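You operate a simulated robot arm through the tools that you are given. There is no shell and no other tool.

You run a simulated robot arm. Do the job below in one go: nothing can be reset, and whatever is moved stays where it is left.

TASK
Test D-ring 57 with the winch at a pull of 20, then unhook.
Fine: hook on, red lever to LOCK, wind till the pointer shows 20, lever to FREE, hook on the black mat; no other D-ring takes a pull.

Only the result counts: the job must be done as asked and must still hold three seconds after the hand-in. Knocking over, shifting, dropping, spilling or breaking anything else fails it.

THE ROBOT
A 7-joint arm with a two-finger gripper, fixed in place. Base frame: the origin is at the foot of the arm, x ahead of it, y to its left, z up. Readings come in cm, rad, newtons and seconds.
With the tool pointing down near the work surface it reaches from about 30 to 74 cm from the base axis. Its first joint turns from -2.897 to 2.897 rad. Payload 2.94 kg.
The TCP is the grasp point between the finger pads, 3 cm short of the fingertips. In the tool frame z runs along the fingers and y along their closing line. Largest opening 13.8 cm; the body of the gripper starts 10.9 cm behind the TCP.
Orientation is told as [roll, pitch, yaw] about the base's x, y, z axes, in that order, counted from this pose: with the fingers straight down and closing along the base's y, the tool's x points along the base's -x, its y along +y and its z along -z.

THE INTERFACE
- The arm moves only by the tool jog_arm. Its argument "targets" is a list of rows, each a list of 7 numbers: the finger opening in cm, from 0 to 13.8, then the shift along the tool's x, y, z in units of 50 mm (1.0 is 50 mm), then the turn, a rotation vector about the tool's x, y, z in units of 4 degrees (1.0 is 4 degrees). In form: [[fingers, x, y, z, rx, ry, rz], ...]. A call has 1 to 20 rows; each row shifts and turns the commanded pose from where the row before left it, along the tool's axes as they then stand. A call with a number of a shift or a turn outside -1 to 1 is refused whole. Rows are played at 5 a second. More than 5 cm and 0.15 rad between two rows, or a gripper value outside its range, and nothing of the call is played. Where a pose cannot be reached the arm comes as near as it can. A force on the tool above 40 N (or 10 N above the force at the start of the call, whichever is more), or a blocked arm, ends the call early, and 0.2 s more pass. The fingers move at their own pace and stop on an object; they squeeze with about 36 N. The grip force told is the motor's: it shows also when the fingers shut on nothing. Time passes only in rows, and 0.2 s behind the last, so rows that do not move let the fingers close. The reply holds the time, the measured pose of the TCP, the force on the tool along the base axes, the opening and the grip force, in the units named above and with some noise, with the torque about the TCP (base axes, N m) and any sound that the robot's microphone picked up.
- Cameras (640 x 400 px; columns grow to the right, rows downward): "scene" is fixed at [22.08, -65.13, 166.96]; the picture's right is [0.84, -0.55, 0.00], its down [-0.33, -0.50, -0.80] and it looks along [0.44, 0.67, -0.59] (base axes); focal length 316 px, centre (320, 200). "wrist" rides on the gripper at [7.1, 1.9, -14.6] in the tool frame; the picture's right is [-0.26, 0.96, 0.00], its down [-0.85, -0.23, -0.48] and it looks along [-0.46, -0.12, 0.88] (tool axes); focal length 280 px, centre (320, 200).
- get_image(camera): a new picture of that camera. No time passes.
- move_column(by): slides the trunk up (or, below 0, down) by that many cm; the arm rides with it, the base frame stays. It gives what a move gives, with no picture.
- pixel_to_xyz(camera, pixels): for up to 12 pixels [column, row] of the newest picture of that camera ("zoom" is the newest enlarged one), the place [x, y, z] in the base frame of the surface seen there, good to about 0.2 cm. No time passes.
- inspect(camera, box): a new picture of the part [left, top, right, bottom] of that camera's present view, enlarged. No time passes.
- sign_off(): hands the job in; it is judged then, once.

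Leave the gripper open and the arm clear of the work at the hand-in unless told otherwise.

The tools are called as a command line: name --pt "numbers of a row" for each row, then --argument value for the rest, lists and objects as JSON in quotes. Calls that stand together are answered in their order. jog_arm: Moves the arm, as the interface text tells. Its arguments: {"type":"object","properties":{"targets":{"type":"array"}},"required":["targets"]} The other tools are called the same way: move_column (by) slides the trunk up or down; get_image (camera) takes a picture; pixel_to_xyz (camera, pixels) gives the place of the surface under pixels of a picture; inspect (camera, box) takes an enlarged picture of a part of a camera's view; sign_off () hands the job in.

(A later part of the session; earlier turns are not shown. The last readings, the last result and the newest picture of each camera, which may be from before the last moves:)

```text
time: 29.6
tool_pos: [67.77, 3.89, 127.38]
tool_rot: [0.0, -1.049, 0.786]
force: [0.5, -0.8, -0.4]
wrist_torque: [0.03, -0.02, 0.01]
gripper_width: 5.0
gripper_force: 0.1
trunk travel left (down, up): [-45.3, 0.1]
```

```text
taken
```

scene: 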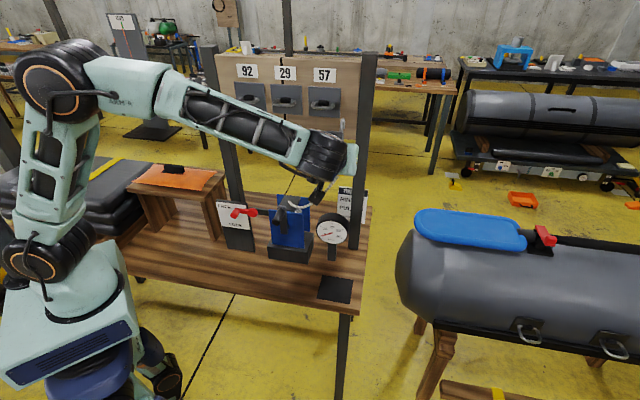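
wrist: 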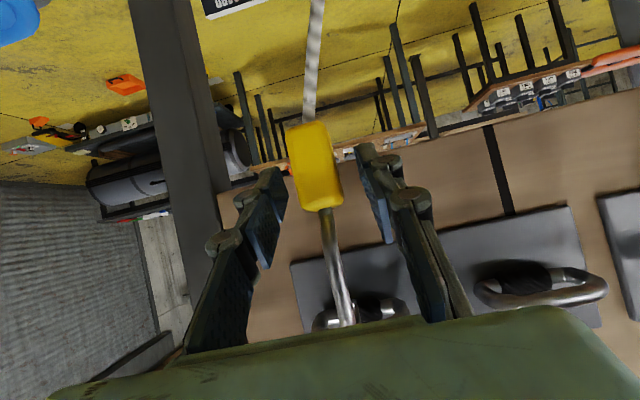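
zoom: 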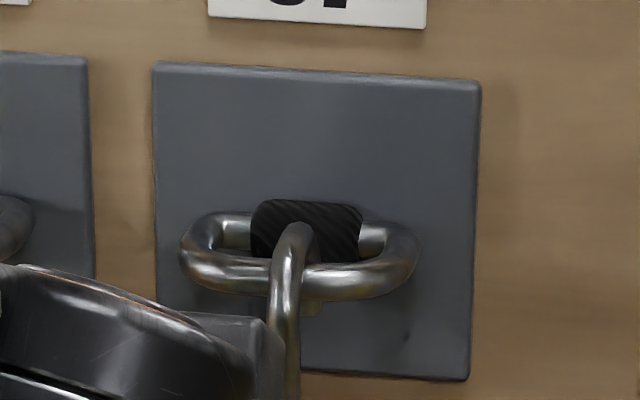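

The hook hangs on ring 57 by itself. I back straight out along the tool axis by 15 cm.

jog_arm --pt "5 0 0 -0.5 0 0 0" --pt "5 0 0 -0.5 0 0 0" --pt "5 0 0 -1 0 0 0" --pt "5 0 0 -1 0 0 0" --pt "5 0 0 0 0 0 0"

get_image --camera "wrist"

get_image --camera "scene"

```text
time: 30.8
tool_pos: [58.66, -5.28, 134.83]
tool_rot: [0.001, -1.046, 0.783]
force: [0.4, 0.7, -0.2]
wrist_torque: [0.0, 0.01, 0.01]
gripper_width: 5.0
gripper_force: 0.1
trunk travel left (down, up): [-45.3, 0.1]
```

```text
taken
```

wrist: 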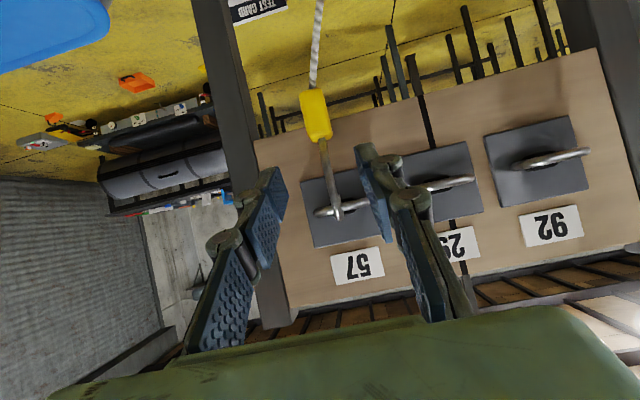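

```text
taken
```

scene: 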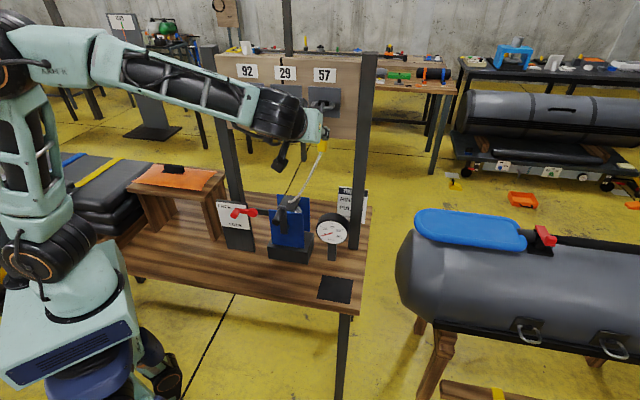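

Hook holds. Gauge should still read 0. Next is the lever; I zoom on it from the scene camera and measure its pivot and knob.

inspect --camera "scene" --box '[210, 190, 280, 250]'

pixel_to_xyz --camera "zoom" --pixels '[[222, 235], [235, 215], [250, 195], [280, 190], [320, 200], [365, 205], [375, 190], [440, 205], [120, 140], [260, 300], [100, 250], [340, 180]]'

inspect --camera "scene" --box '[300, 200, 360, 260]'

```text
6.67 times, centred on (245, 220) of scene
```

zoom: 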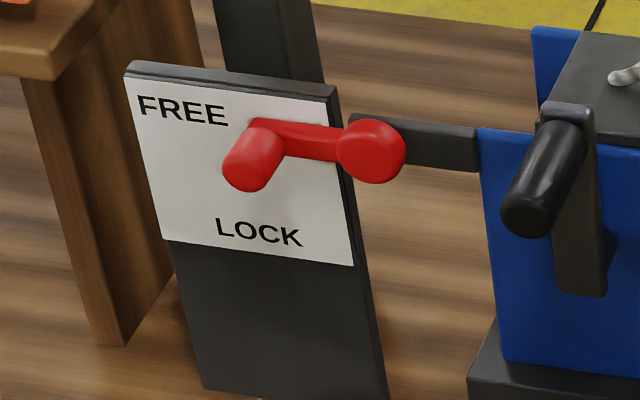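

```text
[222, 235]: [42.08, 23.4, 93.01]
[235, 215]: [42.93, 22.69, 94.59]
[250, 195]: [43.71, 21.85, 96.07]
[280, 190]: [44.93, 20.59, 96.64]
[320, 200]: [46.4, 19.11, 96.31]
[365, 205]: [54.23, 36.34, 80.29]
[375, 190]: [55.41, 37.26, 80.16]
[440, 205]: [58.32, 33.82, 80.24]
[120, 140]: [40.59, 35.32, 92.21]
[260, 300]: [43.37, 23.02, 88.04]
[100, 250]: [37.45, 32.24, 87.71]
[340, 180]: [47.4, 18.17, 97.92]
```

```text
6.67 times, centred on (330, 230) of scene
```

zoom: 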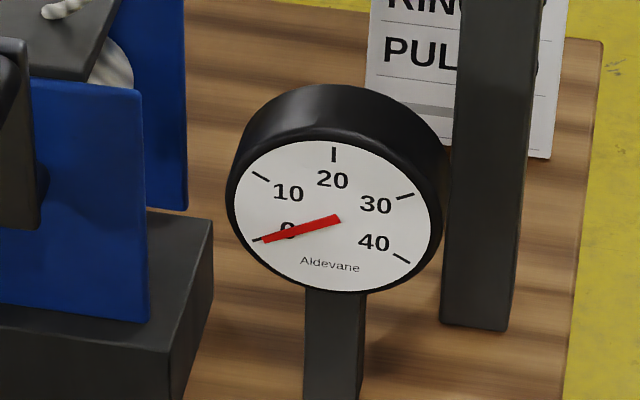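

Gauge reads 0. I re-take the lever zoom to query the correct pixels: knob (245,165), knob base (262,128), arm (305,140), disk (372,152), FREE (180,108), LOCK (258,232).

inspect --camera "scene" --box '[210, 190, 280, 250]'

pixel_to_xyz --camera "zoom" --pixels '[[247, 172], [235, 160], [265, 160], [262, 130], [305, 135], [305, 155], [372, 152], [372, 122], [180, 108], [258, 232], [330, 100], [440, 150]]'

pixel_to_xyz --camera "zoom" --pixels '[[525, 215], [560, 165], [550, 115], [575, 230], [590, 285], [500, 200], [500, 350], [605, 240], [140, 75], [345, 255], [590, 110], [490, 135]]'

```text
6.67 times, centred on (245, 220) of scene
```

zoom: 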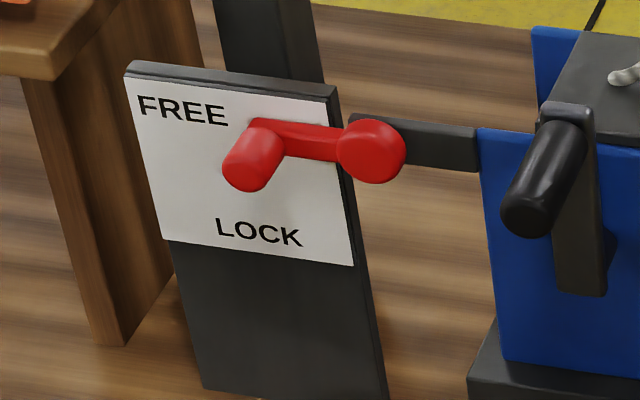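

```text
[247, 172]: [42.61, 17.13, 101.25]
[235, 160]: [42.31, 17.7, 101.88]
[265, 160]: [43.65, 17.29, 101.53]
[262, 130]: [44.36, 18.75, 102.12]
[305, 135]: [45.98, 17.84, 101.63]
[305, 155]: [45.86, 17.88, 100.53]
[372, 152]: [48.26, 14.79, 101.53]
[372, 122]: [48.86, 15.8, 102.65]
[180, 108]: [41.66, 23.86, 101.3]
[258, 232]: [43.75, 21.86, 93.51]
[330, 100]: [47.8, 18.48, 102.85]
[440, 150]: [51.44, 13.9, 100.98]
```

```text
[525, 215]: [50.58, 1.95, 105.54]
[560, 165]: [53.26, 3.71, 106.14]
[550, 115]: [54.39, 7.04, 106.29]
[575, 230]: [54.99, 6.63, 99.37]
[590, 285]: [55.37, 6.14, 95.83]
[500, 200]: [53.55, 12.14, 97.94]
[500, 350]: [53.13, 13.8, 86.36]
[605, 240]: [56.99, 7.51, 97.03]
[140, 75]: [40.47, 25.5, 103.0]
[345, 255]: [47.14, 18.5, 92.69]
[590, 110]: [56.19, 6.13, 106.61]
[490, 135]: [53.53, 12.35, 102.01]
```

Lever data: pivot at S≈23.6, z≈101.5, knob at S≈18.0, z≈101.5 (D 42.2–44.6). It points straight at FREE. The LOCK label lies 45° down-left of the pivot. I move left at this height to S≈18, D≈34, in front of the lever.

jog_arm --pt "5 0.187 0 -0.324 0 0 0" --pt "5 0.187 0 -0.324 0 0 0" --pt "5 0 0.907 0 0 0 0" --pt "5 0 0.907 0 0 0 0" --pt "5 0 0.907 0 0 0 0" --pt "5 0 0.907 0 0 0 0" --pt "5 0 0.907 0 0 0 0" --pt "5 0 0.907 0 0 0 0" --pt "5 0 0 0 0 0 0"

get_image --camera "wrist"

get_image --camera "scene"

```text
time: 32.5
tool_pos: [42.11, 7.3, 127.34]
tool_rot: [0.335, -0.914, 0.497]
force: [0.8, -1.0, 0.2]
wrist_torque: [0.01, -0.01, 0.04]
gripper_width: 4.99
gripper_force: 0.2
trunk travel left (down, up): [-45.3, 0.1]
stopped in row 8: the arm was blocked; the commanded pose is now the measured one
```

```text
taken
```

wrist: 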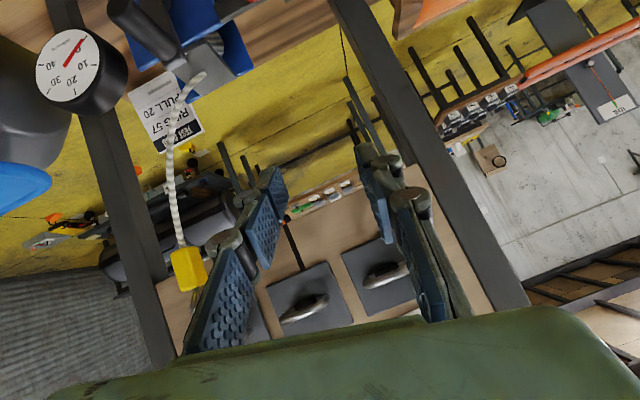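

```text
taken
```

scene: 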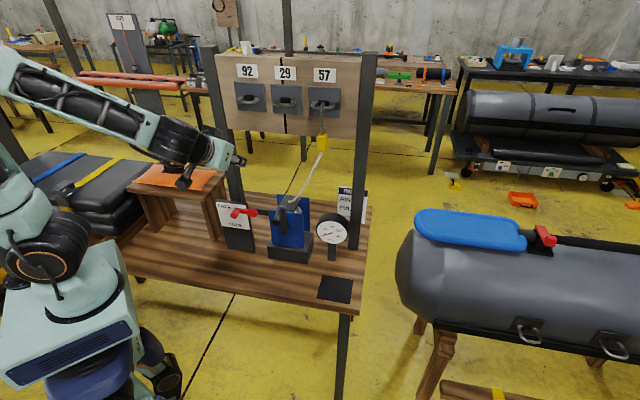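

The sideways move ended at a joint limit (no contact force), leaving the tool turned. I rotate in place to a friendlier pose for the lever: roll back to zero and fingers steeper, keeping yaw ≈ 0.5.

jog_arm --pt "5 0 0 0 0.96 0 0" --pt "5 0 0 0 0.96 0 0" --pt "5 0 0 0 0.96 0 0" --pt "5 0 0 0 0.96 0 0" --pt "5 0 0 0 0.96 0 0" --pt "5 0 0 0 0 1 0" --pt "5 0 0 0 0 1 0" --pt "5 0 0 0 0 1 0" --pt "5 0 0 0 0 1 0" --pt "5 0 0 0 0 1 0"

```text
time: 33.3
tool_pos: [42.17, 7.39, 121.5]
tool_rot: [0.283, -0.792, 0.383]
force: [0.4, 0.6, 0.1]
wrist_torque: [0.01, 0.06, 0.03]
gripper_width: 5.0
gripper_force: 0.2
trunk travel left (down, up): [-45.3, 0.1]
stopped in row 4: the arm was blocked; the commanded pose is now the measured one
```

Blocked again and the tool sank ~6 cm. I look at the scene to see what limits the arm.

get_image --camera "scene"

get_image --camera "wrist"

```text
taken
```

scene: 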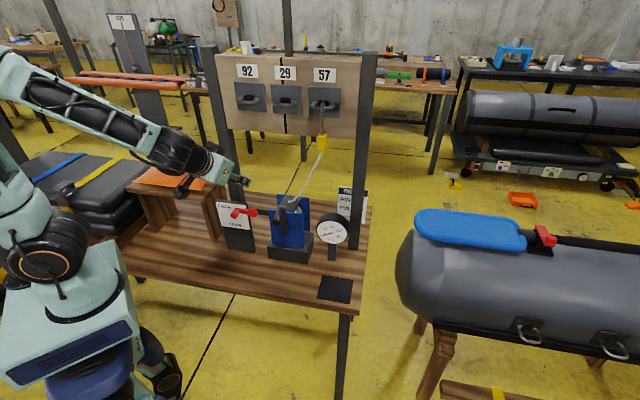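

```text
taken
```

wrist: 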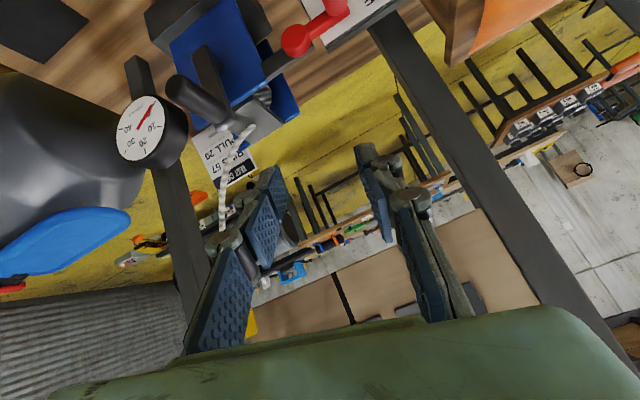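

It's a wrist joint limit: the 45° yaw is far off the arm's radial direction this close to the base. I'll first make the fingers steeper (turn about tool y), a step at a time.

jog_arm --pt "5 0 0 0 0 1 0" --pt "5 0 0 0 0 1 0" --pt "5 0 0 0 0 1 0" --pt "5 0 0 0 0 0 0"

```text
time: 34.3
tool_pos: [42.19, 7.54, 121.91]
tool_rot: [0.235, -0.594, 0.461]
force: [-0.4, 0.7, 0.5]
wrist_torque: [-0.01, -0.01, 0.02]
gripper_width: 5.02
gripper_force: 0.1
trunk travel left (down, up): [-45.3, 0.1]
```

That worked. Now I take out the roll (+13.5° about tool x).

jog_arm --pt "5 0 0 0 0.85 0 0" --pt "5 0 0 0 0.85 0 0" --pt "5 0 0 0 0.85 0 0" --pt "5 0 0 0 0.82 0 0" --pt "5 0 0 0 0 0 0"

get_image --camera "wrist"

```text
time: 35.7
tool_pos: [41.77, 7.49, 117.03]
tool_rot: [0.083, -0.492, 0.412]
force: [0.7, -0.6, -0.3]
wrist_torque: [-0.02, 0.0, 0.01]
gripper_width: 5.0
gripper_force: 0.0
trunk travel left (down, up): [-45.3, 0.1]
stopped in row 5: the arm was blocked; the commanded pose is now the measured one
```

```text
taken
```

wrist: 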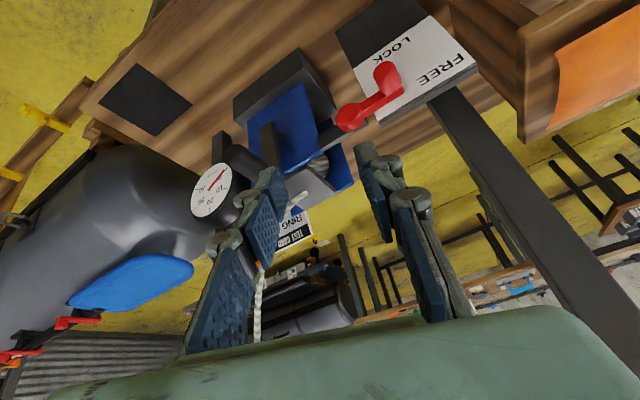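

Orientation is now usable: fingers 61° down, azimuth 34°. TCP (41.8,7.5,117). Before moving above the lever I check where the board's left post and the small orange-topped stool stand.

get_image --camera "scene"

pixel_to_xyz --camera "scene" --pixels '[[232, 150], [236, 180], [228, 180], [241, 190], [210, 190], [220, 178], [190, 195], [205, 220], [175, 190]]'

```text
taken
```

scene: 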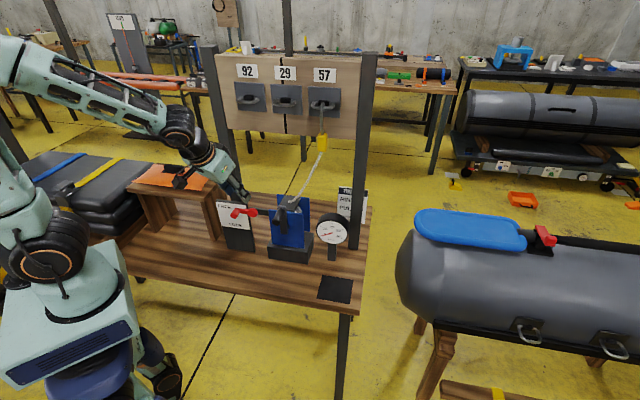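

```text
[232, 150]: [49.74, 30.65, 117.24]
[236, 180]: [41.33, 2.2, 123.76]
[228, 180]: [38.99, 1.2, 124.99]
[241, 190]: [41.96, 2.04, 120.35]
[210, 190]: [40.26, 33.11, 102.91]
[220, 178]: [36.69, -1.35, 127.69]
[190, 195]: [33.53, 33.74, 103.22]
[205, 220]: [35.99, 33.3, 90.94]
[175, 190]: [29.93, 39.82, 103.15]
```

Post is at D≈57 and stool at S<5, so there is room. I move to a point above and in front of the red knob, TCP about (41.5,16.2,110).

jog_arm --pt "5 0.024 0.37 0.0 0 0 0" --pt "5 0.024 0.37 0.3 0 0 0" --pt "5 0.024 0.37 0.6 0 0 0" --pt "5 0.024 0.37 0.766 0 0 0" --pt "5 0 0 0 0 0 0"

```text
time: 36.9
tool_pos: [41.39, 16.22, 110.56]
tool_rot: [0.073, -0.5, 0.418]
force: [0.0, -0.1, -0.2]
wrist_torque: [0.02, 0.02, 0.01]
gripper_width: 5.01
gripper_force: 0.0
trunk travel left (down, up): [-45.3, 0.1]
```

Reached cleanly. Now I turn the yaw toward 45° so the pads lie along the knob's axis, in steps.

jog_arm --pt "5 0 0 0 1 0 0" --pt "5 0 0 0 -0.5 0 -0.94" --pt "5 0 0 0 -0.5 0 -0.94" --pt "5 0 0 0 0 0 0"

```text
time: 37.9
tool_pos: [41.4, 16.2, 110.43]
tool_rot: [0.004, -0.501, 0.569]
force: [0.5, -0.5, -0.1]
wrist_torque: [-0.01, 0.0, 0.01]
gripper_width: 5.02
gripper_force: 0.0
trunk travel left (down, up): [-45.3, 0.1]
```

Works well here. I continue the remaining ~12° of yaw.

jog_arm --pt "5 0 0 0 -0.5 0 -0.94" --pt "5 0 0 0 -0.5 0 -0.94" --pt "5 0 0 0 -0.45 0 -0.84" --pt "5 0 0 0 0 0 0"

get_image --camera "wrist"

inspect --camera "scene" --box '[180, 160, 300, 260]'

```text
time: 38.9
tool_pos: [41.44, 16.12, 110.45]
tool_rot: [0.002, -0.504, 0.786]
force: [0.4, 0.4, -0.6]
wrist_torque: [0.03, 0.01, 0.0]
gripper_width: 4.98
gripper_force: 0.1
trunk travel left (down, up): [-45.3, 0.1]
```

```text
taken
```

wrist: 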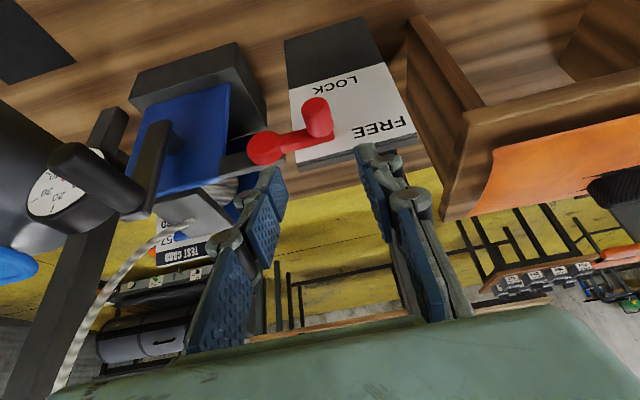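

```text
4.00 times, centred on (240, 210) of scene
```

zoom: 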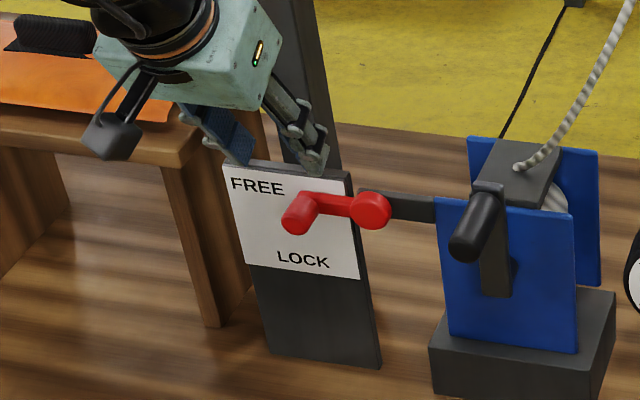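

Now at yaw 45° and fingers 29° from vertical. The red knob is at (318,118) and disk at (265,148) in the wrist view. I measure them precisely.

inspect --camera "wrist" --box '[230, 70, 430, 195]'

pixel_to_xyz --camera "wrist" --pixels '[[314, 103], [325, 103], [310, 118], [328, 118], [318, 128], [300, 135], [295, 143], [265, 148], [275, 145], [255, 150], [325, 135], [340, 120]]'

```text
3.20 times, centred on (330, 132) of wrist
```

zoom: 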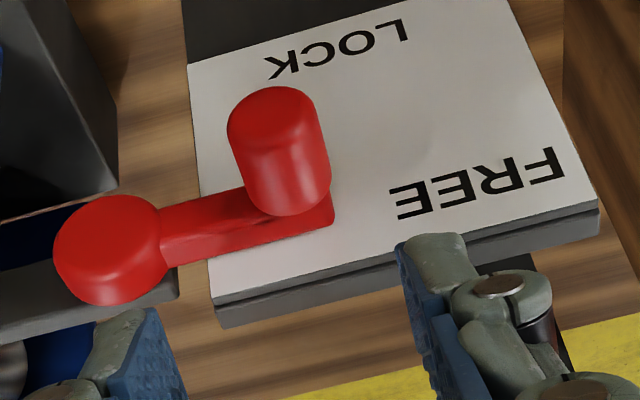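

```text
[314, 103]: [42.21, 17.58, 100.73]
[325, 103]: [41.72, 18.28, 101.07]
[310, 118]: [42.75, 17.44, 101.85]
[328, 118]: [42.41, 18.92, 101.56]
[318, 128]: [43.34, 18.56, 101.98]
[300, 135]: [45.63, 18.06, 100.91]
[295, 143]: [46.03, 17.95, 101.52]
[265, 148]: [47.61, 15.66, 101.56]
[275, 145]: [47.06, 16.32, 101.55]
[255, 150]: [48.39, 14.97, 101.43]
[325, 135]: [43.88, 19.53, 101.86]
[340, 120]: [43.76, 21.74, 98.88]
```

Knob centre is S≈17.5, z≈101.2, with D 42.2–44.6 and the lever arm behind it at D≈45. I set the opening to 4 cm, shift into line, then come in along the tool axis so the pads straddle the knob.

jog_arm --pt "4 0.26 0.08 0 0 0 0" --pt "4 0.26 0 0 0 0 0" --pt "4 0 0 0.4 0 0 0" --pt "4 0 0 0.4 0 0 0" --pt "4 0 0 0.4 0 0 0" --pt "4 0 0 0 0 0 0"

get_image --camera "wrist"

inspect --camera "scene" --box '[200, 170, 290, 250]'

```text
time: 40.3
tool_pos: [41.66, 16.79, 103.92]
tool_rot: [0.003, -0.5, 0.785]
force: [-0.5, -0.2, 0.1]
wrist_torque: [0.0, -0.03, 0.02]
gripper_width: 3.99
gripper_force: 0.0
trunk travel left (down, up): [-45.3, 0.1]
```

```text
taken
```

wrist: 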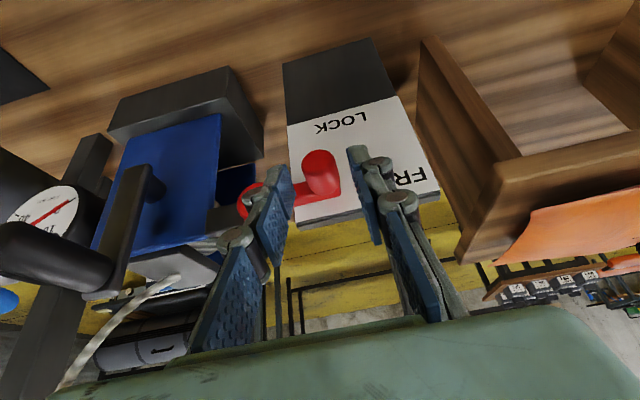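

```text
5.00 times, centred on (245, 210) of scene
```

zoom: 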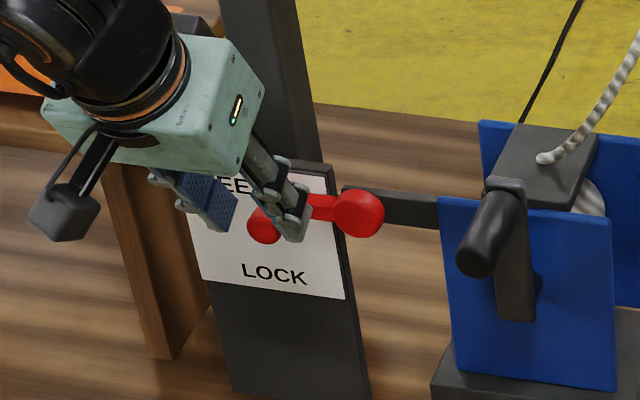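

The knob lies between the pads. I advance the last 2.4 cm and close on it.

jog_arm --pt "4 0 0 0.24 0 0 0" --pt "4 0 0 0.24 0 0 0" --pt "4 0 0 0 0 0 0" --pt "0 0 0 0 0 0 0" --pt "0 0 0 0 0 0 0" --pt "0 0 0 0 0 0 0" --pt "0 0 0 0 0 0 0"

get_image --camera "wrist"

```text
time: 41.9
tool_pos: [42.48, 17.61, 101.79]
tool_rot: [0.001, -0.498, 0.784]
force: [2.3, -2.7, -1.3]
wrist_torque: [-0.07, 0.09, -0.09]
gripper_width: 2.24
gripper_force: 45.1
trunk travel left (down, up): [-45.3, 0.1]
```

```text
taken
```

wrist: 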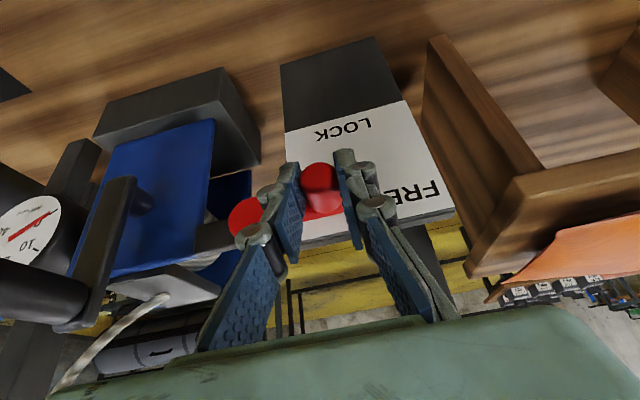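

Gripped (2.24 cm wide). I follow the lever's arc downward: 27° first, then check.

jog_arm --pt "0 0.084 -0.0138 0.1538 0 0 0" --pt "0 0.0819 -0.041 0.1499 0 0 0" --pt "0 0.0779 -0.0672 0.1425 0 0 0" --pt "0 0 0 0 0 0 0"

get_image --camera "wrist"

inspect --camera "scene" --box '[200, 170, 290, 250]'

```text
time: 42.9
tool_pos: [42.75, 17.47, 99.31]
tool_rot: [0.002, -0.502, 0.786]
force: [-1.8, 2.2, 4.0]
wrist_torque: [0.16, -0.49, 0.07]
gripper_width: 2.2
gripper_force: 44.8
trunk travel left (down, up): [-45.3, 0.1]
```

```text
taken
```

wrist: 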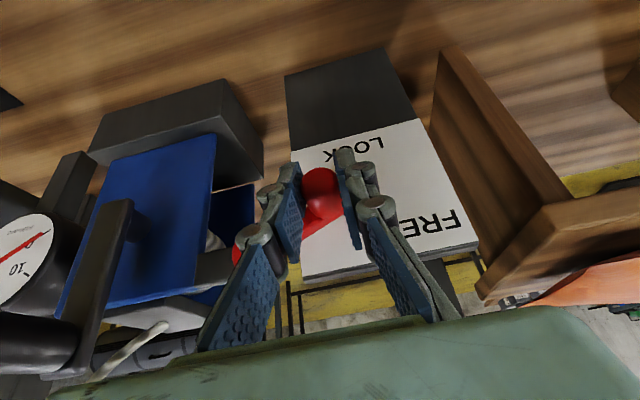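

```text
5.00 times, centred on (245, 210) of scene
```

zoom: 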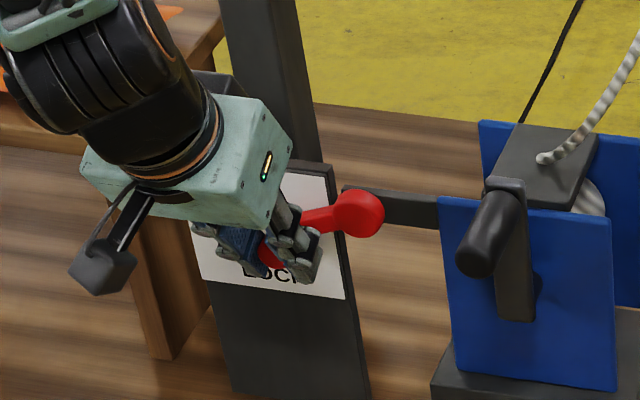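

The lever follows (about 27° down) with only ~4 N. I continue to 45°.

jog_arm --pt "0 0.0719 -0.092 0.1316 0 0 0" --pt "0 0.064 -0.114 0.1172 0 0 0" --pt "0 0 0 0 0 0 0"

get_image --camera "wrist"

inspect --camera "scene" --box '[200, 170, 290, 250]'

```text
time: 43.7
tool_pos: [43.26, 16.88, 97.75]
tool_rot: [0.001, -0.497, 0.79]
force: [-16.3, 12.5, -10.5]
wrist_torque: [0.18, -0.44, 0.03]
gripper_width: 2.22
gripper_force: 44.6
trunk travel left (down, up): [-45.3, 0.1]
```

```text
taken
```

wrist: 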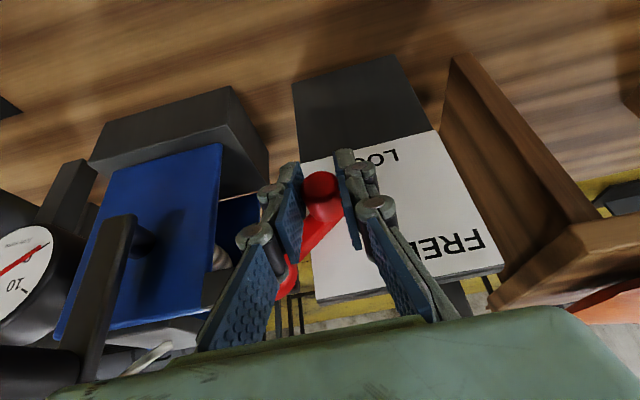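

```text
5.00 times, centred on (245, 210) of scene
```

zoom: 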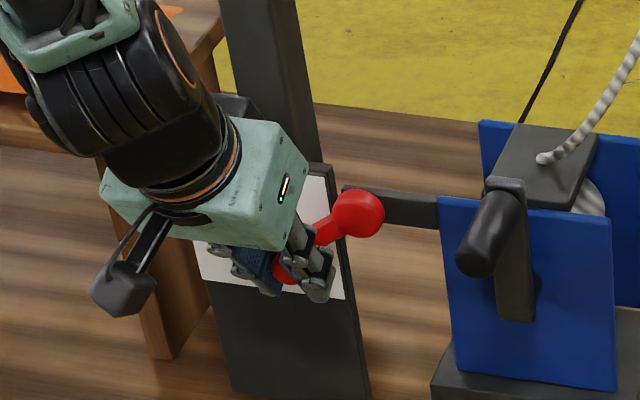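

Side force of ~20 N now, mostly along the lever, so my assumed arc radius is a little short. I measure the knob and disk to learn the true angle.

inspect --camera "wrist" --box '[250, 140, 410, 310]'

pixel_to_xyz --camera "wrist" --pixels '[[320, 183], [315, 190], [325, 178], [322, 212], [310, 245], [318, 238], [290, 280], [293, 290], [286, 275]]'

pixel_to_xyz --camera "scene" --pixels '[[271, 212], [272, 213], [266, 216], [264, 217], [262, 219], [258, 224], [257, 223]]'

```text
2.35 times, centred on (330, 225) of wrist
```

zoom: 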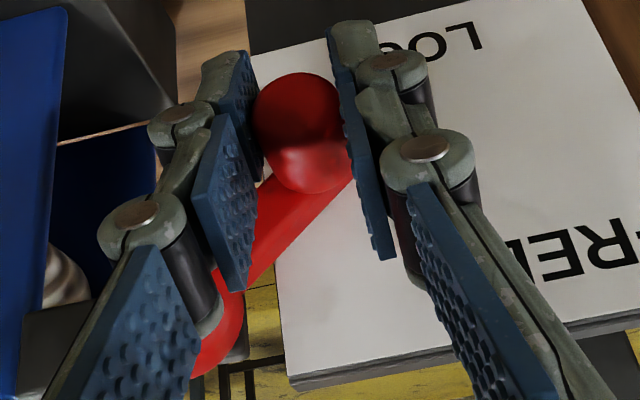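

```text
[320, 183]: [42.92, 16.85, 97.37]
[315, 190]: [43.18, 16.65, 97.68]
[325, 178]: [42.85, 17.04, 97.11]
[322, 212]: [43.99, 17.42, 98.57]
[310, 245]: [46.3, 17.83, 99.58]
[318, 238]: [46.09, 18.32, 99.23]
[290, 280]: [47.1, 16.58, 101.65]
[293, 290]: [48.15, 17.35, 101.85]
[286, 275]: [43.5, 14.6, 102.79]
```

```text
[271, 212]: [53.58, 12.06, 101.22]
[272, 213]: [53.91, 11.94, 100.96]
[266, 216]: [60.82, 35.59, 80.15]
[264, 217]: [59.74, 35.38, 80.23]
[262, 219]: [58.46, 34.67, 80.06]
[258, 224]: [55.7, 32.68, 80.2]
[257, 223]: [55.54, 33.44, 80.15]
```

I query the correct scene pixels for disk (252,212), arm (247,216), and use a fresh scene zoom for accuracy.

inspect --camera "scene" --box '[225, 195, 275, 235]'

```text
10.00 times, centred on (250, 215) of scene
```

zoom: 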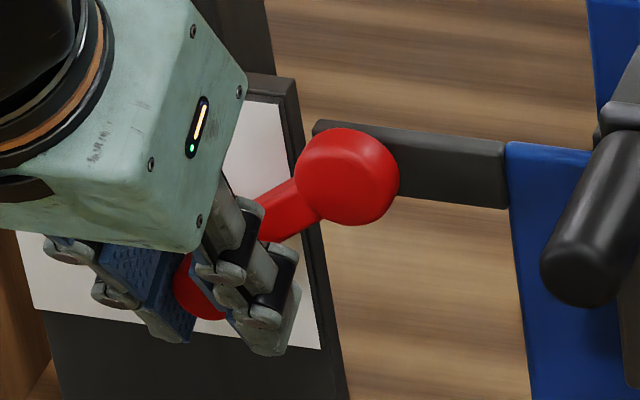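

In this zoom the lever arm points about 45° below horizontal, at the LOCK label. I relax the radial force by shifting 0.35 cm left and 0.35 cm down and re-read the forces.

jog_arm --pt "0 0.034 0.07 0.061 0 0 0" --pt "0 0 0 0 0 0 0"

```text
time: 44.3
tool_pos: [43.32, 16.84, 97.54]
tool_rot: [-0.001, -0.503, 0.784]
force: [-6.2, 1.6, 1.8]
wrist_torque: [-0.8, 0.37, 0.17]
gripper_width: 2.21
gripper_force: 44.7
trunk travel left (down, up): [-45.3, 0.1]
```

Force has dropped to ~6 N. Now I nudge along the tangent (right/down 0.5 cm) to see whether the lever is at its end stop.

jog_arm --pt "0 0.024 -0.05 0.044 0 0 0" --pt "0 0.024 -0.05 0.044 0 0 0" --pt "0 0 0 0 0 0 0"

inspect --camera "scene" --box '[225, 195, 275, 235]'

```text
time: 45.1
tool_pos: [43.68, 16.59, 97.03]
tool_rot: [0.0, -0.503, 0.785]
force: [-5.3, 3.5, 2.8]
wrist_torque: [0.09, -0.62, 0.1]
gripper_width: 2.18
gripper_force: 44.7
trunk travel left (down, up): [-45.3, 0.1]
```

```text
10.00 times, centred on (250, 215) of scene
```

zoom: 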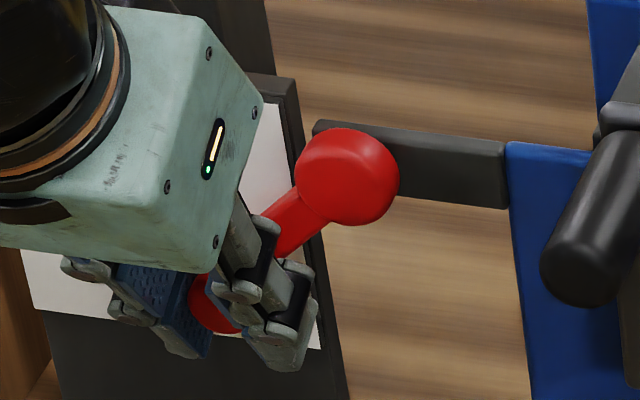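

The lever keeps turning smoothly (now ~50°), so the stop isn't reached yet. I go another ~8° along the arc and check the force.

jog_arm --pt "0 0.022 -0.068 0.04 0 0 0" --pt "0 0.022 -0.068 0.04 0 0 0" --pt "0 0 0 0 0 0 0"

inspect --camera "scene" --box '[225, 195, 275, 235]'

get_image --camera "wrist"

```text
time: 45.9
tool_pos: [43.91, 16.37, 96.63]
tool_rot: [0.001, -0.502, 0.79]
force: [-16.9, 12.3, 9.1]
wrist_torque: [-0.15, 0.27, 0.33]
gripper_width: 2.22
gripper_force: 45.0
trunk travel left (down, up): [-45.3, 0.1]
```

```text
10.00 times, centred on (250, 215) of scene
```

zoom: 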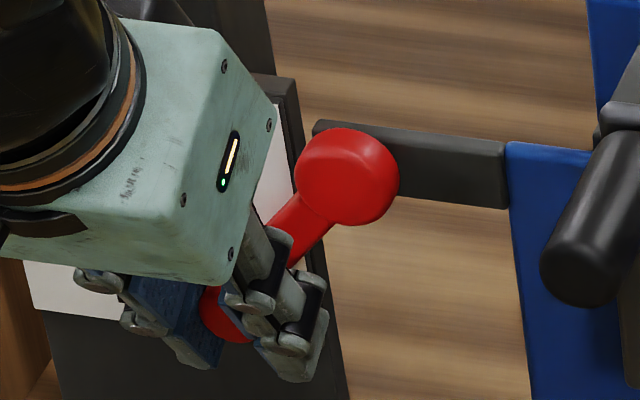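

```text
taken
```

wrist: 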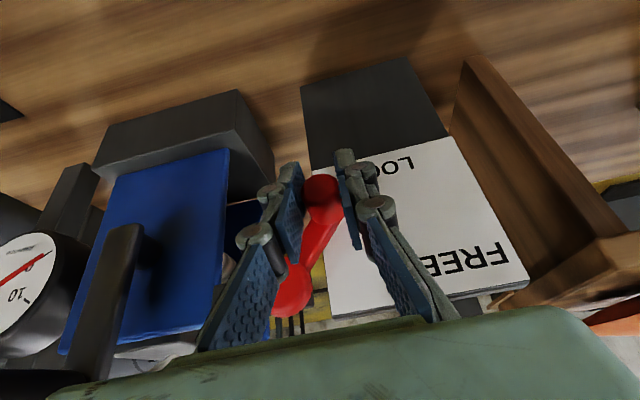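

Tangential resistance rose to ~22 N and the lever moved less than commanded, so this looks like the end stop at about 55°. I confirm with a small extra push of 0.25 cm.

jog_arm --pt "0 0.015 -0.04 0.026 0 0 0" --pt "0 0 0 0 0 0 0"

inspect --camera "scene" --box '[225, 195, 275, 235]'

```text
time: 46.5
tool_pos: [43.87, 16.25, 96.68]
tool_rot: [0.001, -0.507, 0.791]
force: [-27.8, 17.4, 20.6]
wrist_torque: [-0.32, 0.4, 0.51]
gripper_width: 2.2
gripper_force: 45.3
trunk travel left (down, up): [-45.3, 0.1]
```

```text
10.00 times, centred on (250, 215) of scene
```

zoom: 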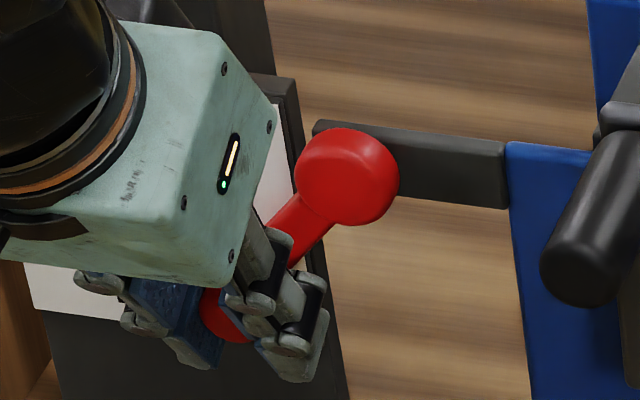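

It's a firm end stop: 37 N and no movement. The lever is at LOCK. I back off the push, open the fingers and retreat along the tool axis.

jog_arm --pt "0 -0.027 0.085 -0.05 0 0 0" --pt "0 0 0 0 0 0 0" --pt "4 0 0 0 0 0 0" --pt "4 0 0 0 0 0 0" --pt "4 0 0 -0.4 0 0 0" --pt "4 0 0 -0.8 0 0 0" --pt "4 0 0 -0.8 0 0 0" --pt "4 0 0 0 0 0 0"

get_image --camera "wrist"

get_image --camera "scene"

```text
time: 48.3
tool_pos: [40.61, 12.61, 105.47]
tool_rot: [0.003, -0.502, 0.784]
force: [-0.8, 1.4, -0.3]
wrist_torque: [0.02, 0.01, 0.0]
gripper_width: 4.0
gripper_force: 0.1
trunk travel left (down, up): [-45.3, 0.1]
```

```text
taken
```

wrist: 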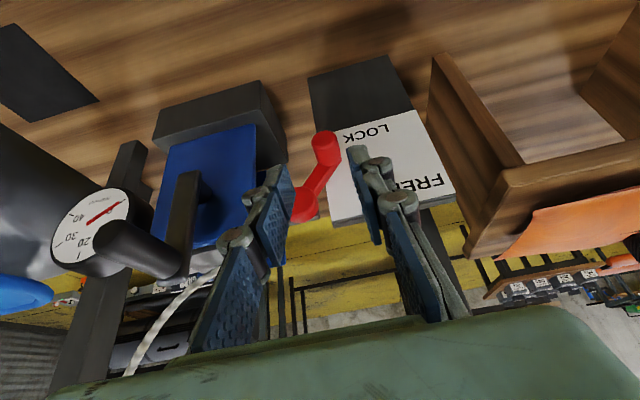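

```text
taken
```

scene: 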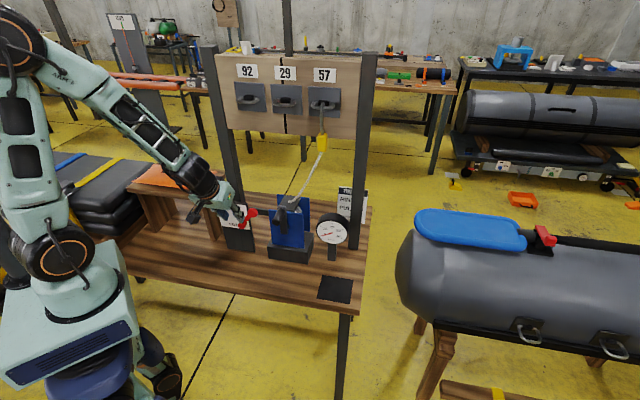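

Lever stays at LOCK with the gauge at 0. Next is the crank: handle at S≈34, D 37–43.5, z≈105, with the axle near z≈97. I go up 6.5 cm and 14 cm right, to above the handle.

jog_arm --pt "5 -0.2 0 -0.63 0 0 0" --pt "5 -0.195 0 -0.635 0 0 0" --pt "5 0 -0.71 0 0 0 0" --pt "5 0 -0.71 0 0 0 0" --pt "5 0 -0.71 0 0 0 0" --pt "5 0 -0.71 0 0 0 0" --pt "5 0 0 0 0 0 0"

get_image --camera "wrist"

inspect --camera "scene" --box '[240, 150, 360, 260]'

```text
time: 49.9
tool_pos: [49.87, 1.8, 112.02]
tool_rot: [0.001, -0.501, 0.785]
force: [0.3, 0.2, 0.1]
wrist_torque: [0.0, -0.01, 0.04]
gripper_width: 5.0
gripper_force: 0.0
trunk travel left (down, up): [-45.3, 0.1]
```

```text
taken
```

wrist: 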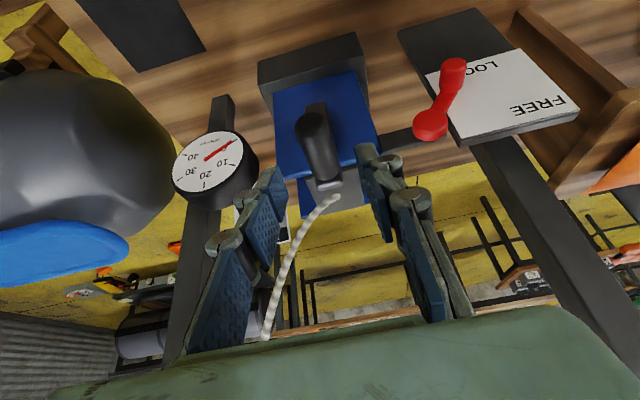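

```text
3.64 times, centred on (300, 205) of scene
```

zoom: 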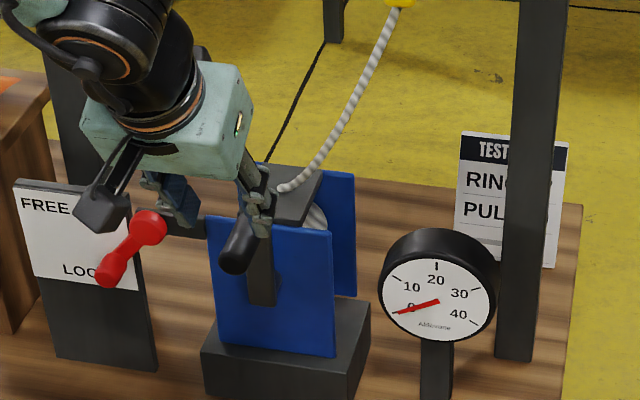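

The handle is at (315,140) in the wrist view. I zoom and measure the handle, crank arm and axle.

inspect --camera "wrist" --box '[250, 80, 400, 220]'

pixel_to_xyz --camera "wrist" --pixels '[[312, 122], [312, 135], [318, 150], [325, 170], [304, 135], [328, 140], [310, 160], [337, 165], [315, 108], [327, 185], [300, 105], [325, 105]]'

```text
2.86 times, centred on (325, 150) of wrist
```

zoom: 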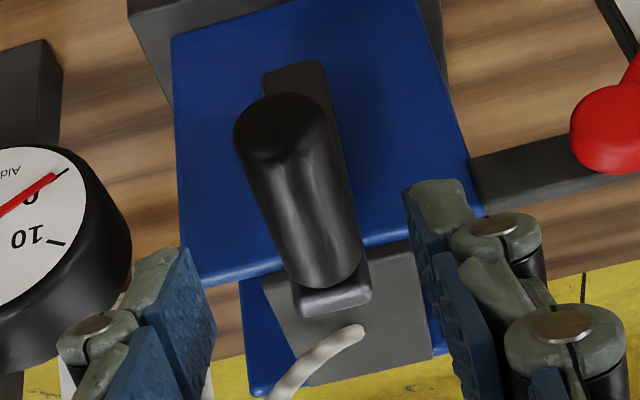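

```text
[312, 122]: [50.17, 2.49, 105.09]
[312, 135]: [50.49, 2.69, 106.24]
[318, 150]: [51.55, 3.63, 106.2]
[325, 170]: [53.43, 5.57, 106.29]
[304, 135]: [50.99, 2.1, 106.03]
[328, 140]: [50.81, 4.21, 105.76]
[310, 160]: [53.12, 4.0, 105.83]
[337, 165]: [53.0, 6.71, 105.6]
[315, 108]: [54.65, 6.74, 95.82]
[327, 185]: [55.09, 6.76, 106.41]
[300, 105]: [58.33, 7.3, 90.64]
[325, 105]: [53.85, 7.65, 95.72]
```

Handle: centre S≈33.8, z≈105.3, ~2 cm diameter, D 37–42.5. The crank arm is vertical, with the axle near z≈97, so radius is about 8.3 cm. I descend along the tool axis to straddle the handle and grip it.

jog_arm --pt "4.6 0 0.04 0.37 0 0 0" --pt "4.6 0 0 0.37 0 0 0" --pt "4.6 0 0 0.37 0 0 0" --pt "4.6 0 0 0.37 0 0 0" --pt "4.6 0 0 0 0 0 0"

get_image --camera "wrist"

```text
time: 51.1
tool_pos: [52.1, 4.51, 105.46]
tool_rot: [0.001, -0.499, 0.784]
force: [-0.5, 0.1, -0.6]
wrist_torque: [-0.02, 0.0, -0.02]
gripper_width: 4.59
gripper_force: 0.2
trunk travel left (down, up): [-45.3, 0.1]
```

```text
taken
```

wrist: 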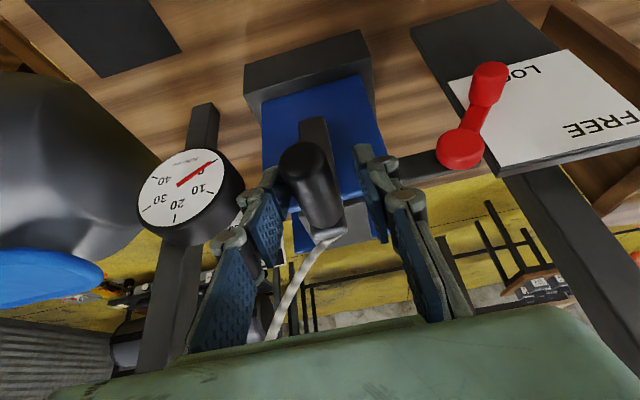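

The handle is between the pads. I close on it.

jog_arm --pt "0 0 0 0 0 0 0" --pt "0 0 0 0 0 0 0" --pt "0 0 0 0 0 0 0" --pt "0 0 0 0 0 0 0"

```text
time: 52.1
tool_pos: [52.37, 4.37, 105.38]
tool_rot: [-0.002, -0.502, 0.782]
force: [10.6, -9.4, 2.2]
wrist_torque: [-0.28, 0.05, -0.31]
gripper_width: 2.44
gripper_force: 45.3
trunk travel left (down, up): [-45.3, 0.1]
```

Gripped at 2.44 cm; the handle centre is S≈33.9. I try turning clockwise (handle to the right) by 20° and read the gauge.

jog_arm --pt "0 0.006 -0.173 0.011 0 0 0" --pt "0 0.006 -0.173 0.011 0 0 0" --pt "0 0.018 -0.14 0.033 0 0 0" --pt "0 0.018 -0.14 0.033 0 0 0" --pt "0 0 0 0 0 0 0"

get_image --camera "wrist"

inspect --camera "scene" --box '[240, 120, 360, 260]'

```text
time: 53.3
tool_pos: [54.16, 2.41, 104.83]
tool_rot: [0.003, -0.499, 0.787]
force: [-1.2, 7.0, -1.4]
wrist_torque: [0.75, -0.04, 0.35]
gripper_width: 2.38
gripper_force: 45.2
trunk travel left (down, up): [-45.3, 0.1]
```

```text
taken
```

wrist: 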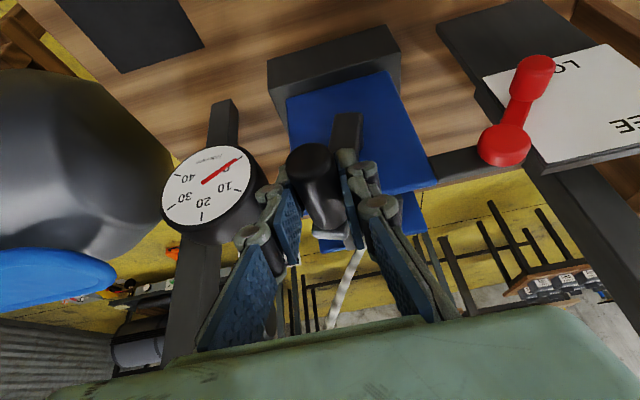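

```text
2.86 times, centred on (300, 190) of scene
```

zoom: 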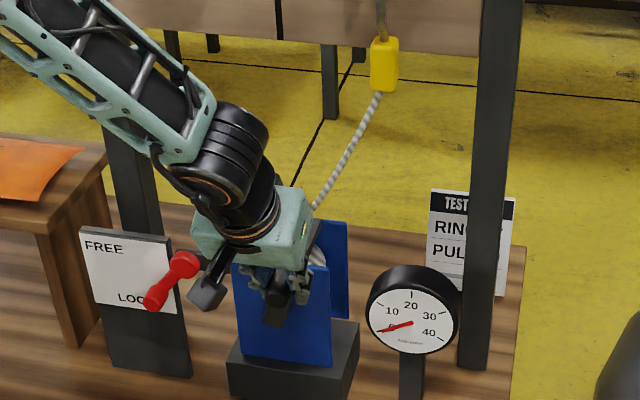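

It turns clockwise with only ~6 N, gauge still at 0 (slack being taken in, or free). I continue clockwise to 60°.

jog_arm --pt "0 0.0587 -0.2622 0.1074 0 0 0" --pt "0 0.0796 -0.237 0.1457 0 0 0" --pt "0 0.0981 -0.2046 0.1796 0 0 0" --pt "0 0.1136 -0.166 0.208 0 0 0" --pt "0 0 0 0 0 0 0"

get_image --camera "wrist"

inspect --camera "scene" --box '[240, 120, 360, 260]'

```text
time: 54.5
tool_pos: [57.44, -0.88, 101.32]
tool_rot: [-0.002, -0.499, 0.784]
force: [-1.0, 0.2, 0.4]
wrist_torque: [0.13, -0.23, -0.11]
gripper_width: 2.39
gripper_force: 45.1
trunk travel left (down, up): [-45.3, 0.1]
```

```text
taken
```

wrist: 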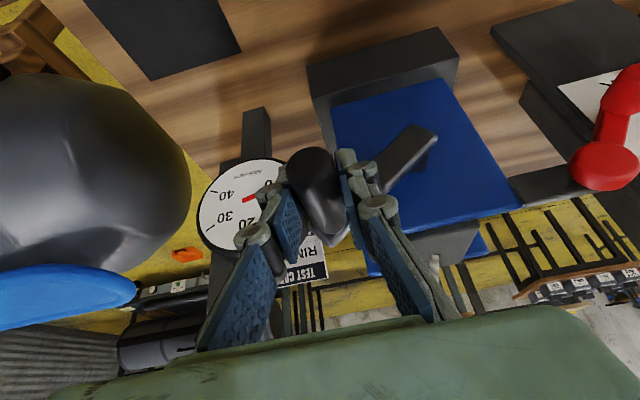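

```text
2.86 times, centred on (300, 190) of scene
```

zoom: 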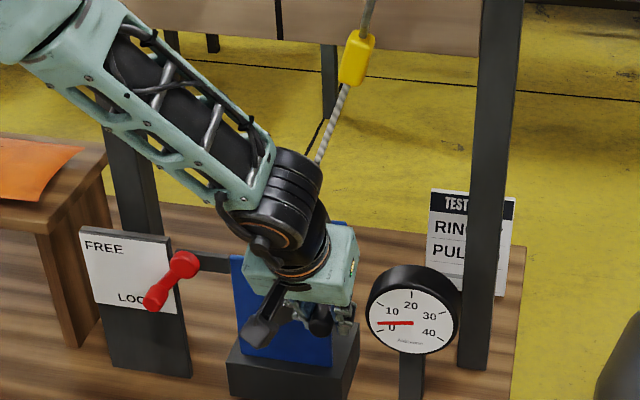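

The pointer has started rising (near 2–3) and the rope is taut, so clockwise is the winding direction. I zoom on the gauge and on the hook.

inspect --camera "scene" --box '[310, 205, 355, 245]'

inspect --camera "scene" --box '[290, 80, 360, 160]'

```text
10.00 times, centred on (332, 225) of scene
```

zoom: 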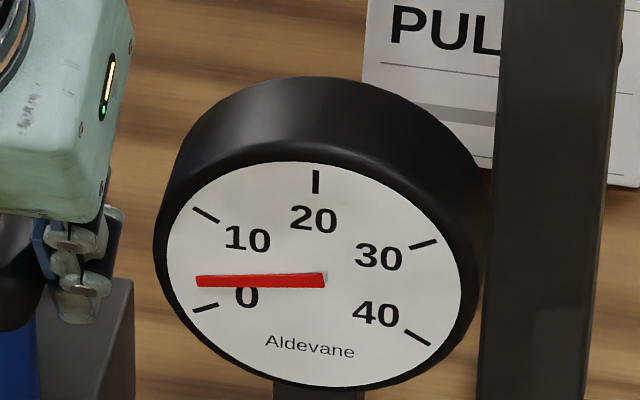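

```text
5.00 times, centred on (325, 120) of scene
```

zoom: 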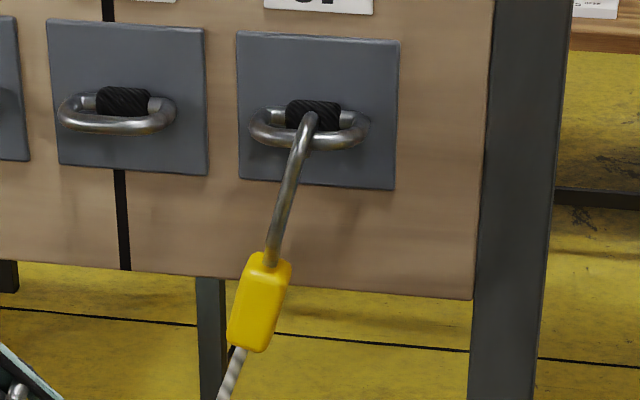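

The gauge reads about 3; the hook sits properly on ring 57, tilted along the rope. I wind another 10° and read again.

jog_arm --pt "0 0.0616 -0.0668 0.1127 0 0 0" --pt "0 0.0641 -0.0554 0.1174 0 0 0" --pt "0 0 0 0 0 0 0"

inspect --camera "scene" --box '[310, 205, 355, 245]'

```text
time: 55.3
tool_pos: [57.91, -1.29, 100.0]
tool_rot: [-0.003, -0.502, 0.786]
force: [4.1, -3.8, 6.4]
wrist_torque: [0.09, 0.09, 0.1]
gripper_width: 2.35
gripper_force: 44.9
trunk travel left (down, up): [-45.3, 0.1]
```

```text
10.00 times, centred on (332, 225) of scene
```

zoom: 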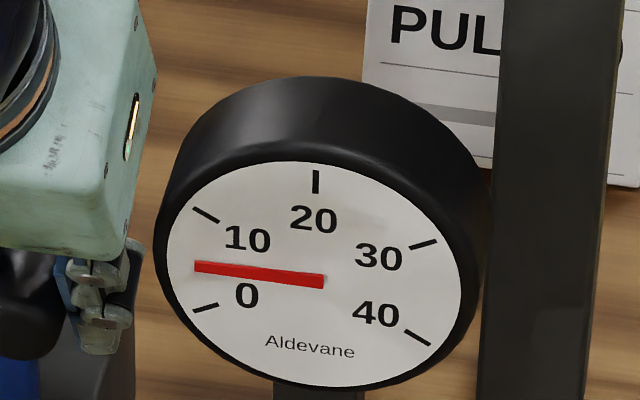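

About 4.3 now, i.e. roughly 1.4 per 10°. I wind 20° more.

jog_arm --pt "0 0.067 -0.04 0.1226 0 0 0" --pt "0 0.067 -0.0348 0.1226 0 0 0" --pt "0 0.069 -0.0156 0.1265 0 0 0" --pt "0 0.069 -0.0096 0.1265 0 0 0" --pt "0 0 0 0 0 0 0"

inspect --camera "scene" --box '[310, 205, 355, 245]'

```text
time: 56.5
tool_pos: [58.54, -1.91, 97.15]
tool_rot: [-0.004, -0.5, 0.783]
force: [19.6, -12.5, 8.7]
wrist_torque: [0.25, -0.05, 0.13]
gripper_width: 2.44
gripper_force: 45.2
trunk travel left (down, up): [-45.3, 0.1]
```

```text
10.00 times, centred on (332, 225) of scene
```

zoom: 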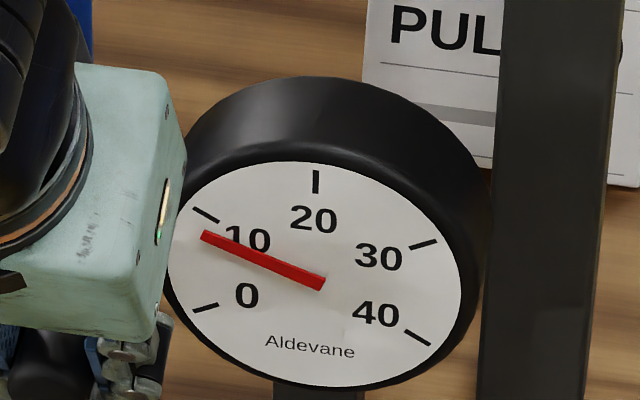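

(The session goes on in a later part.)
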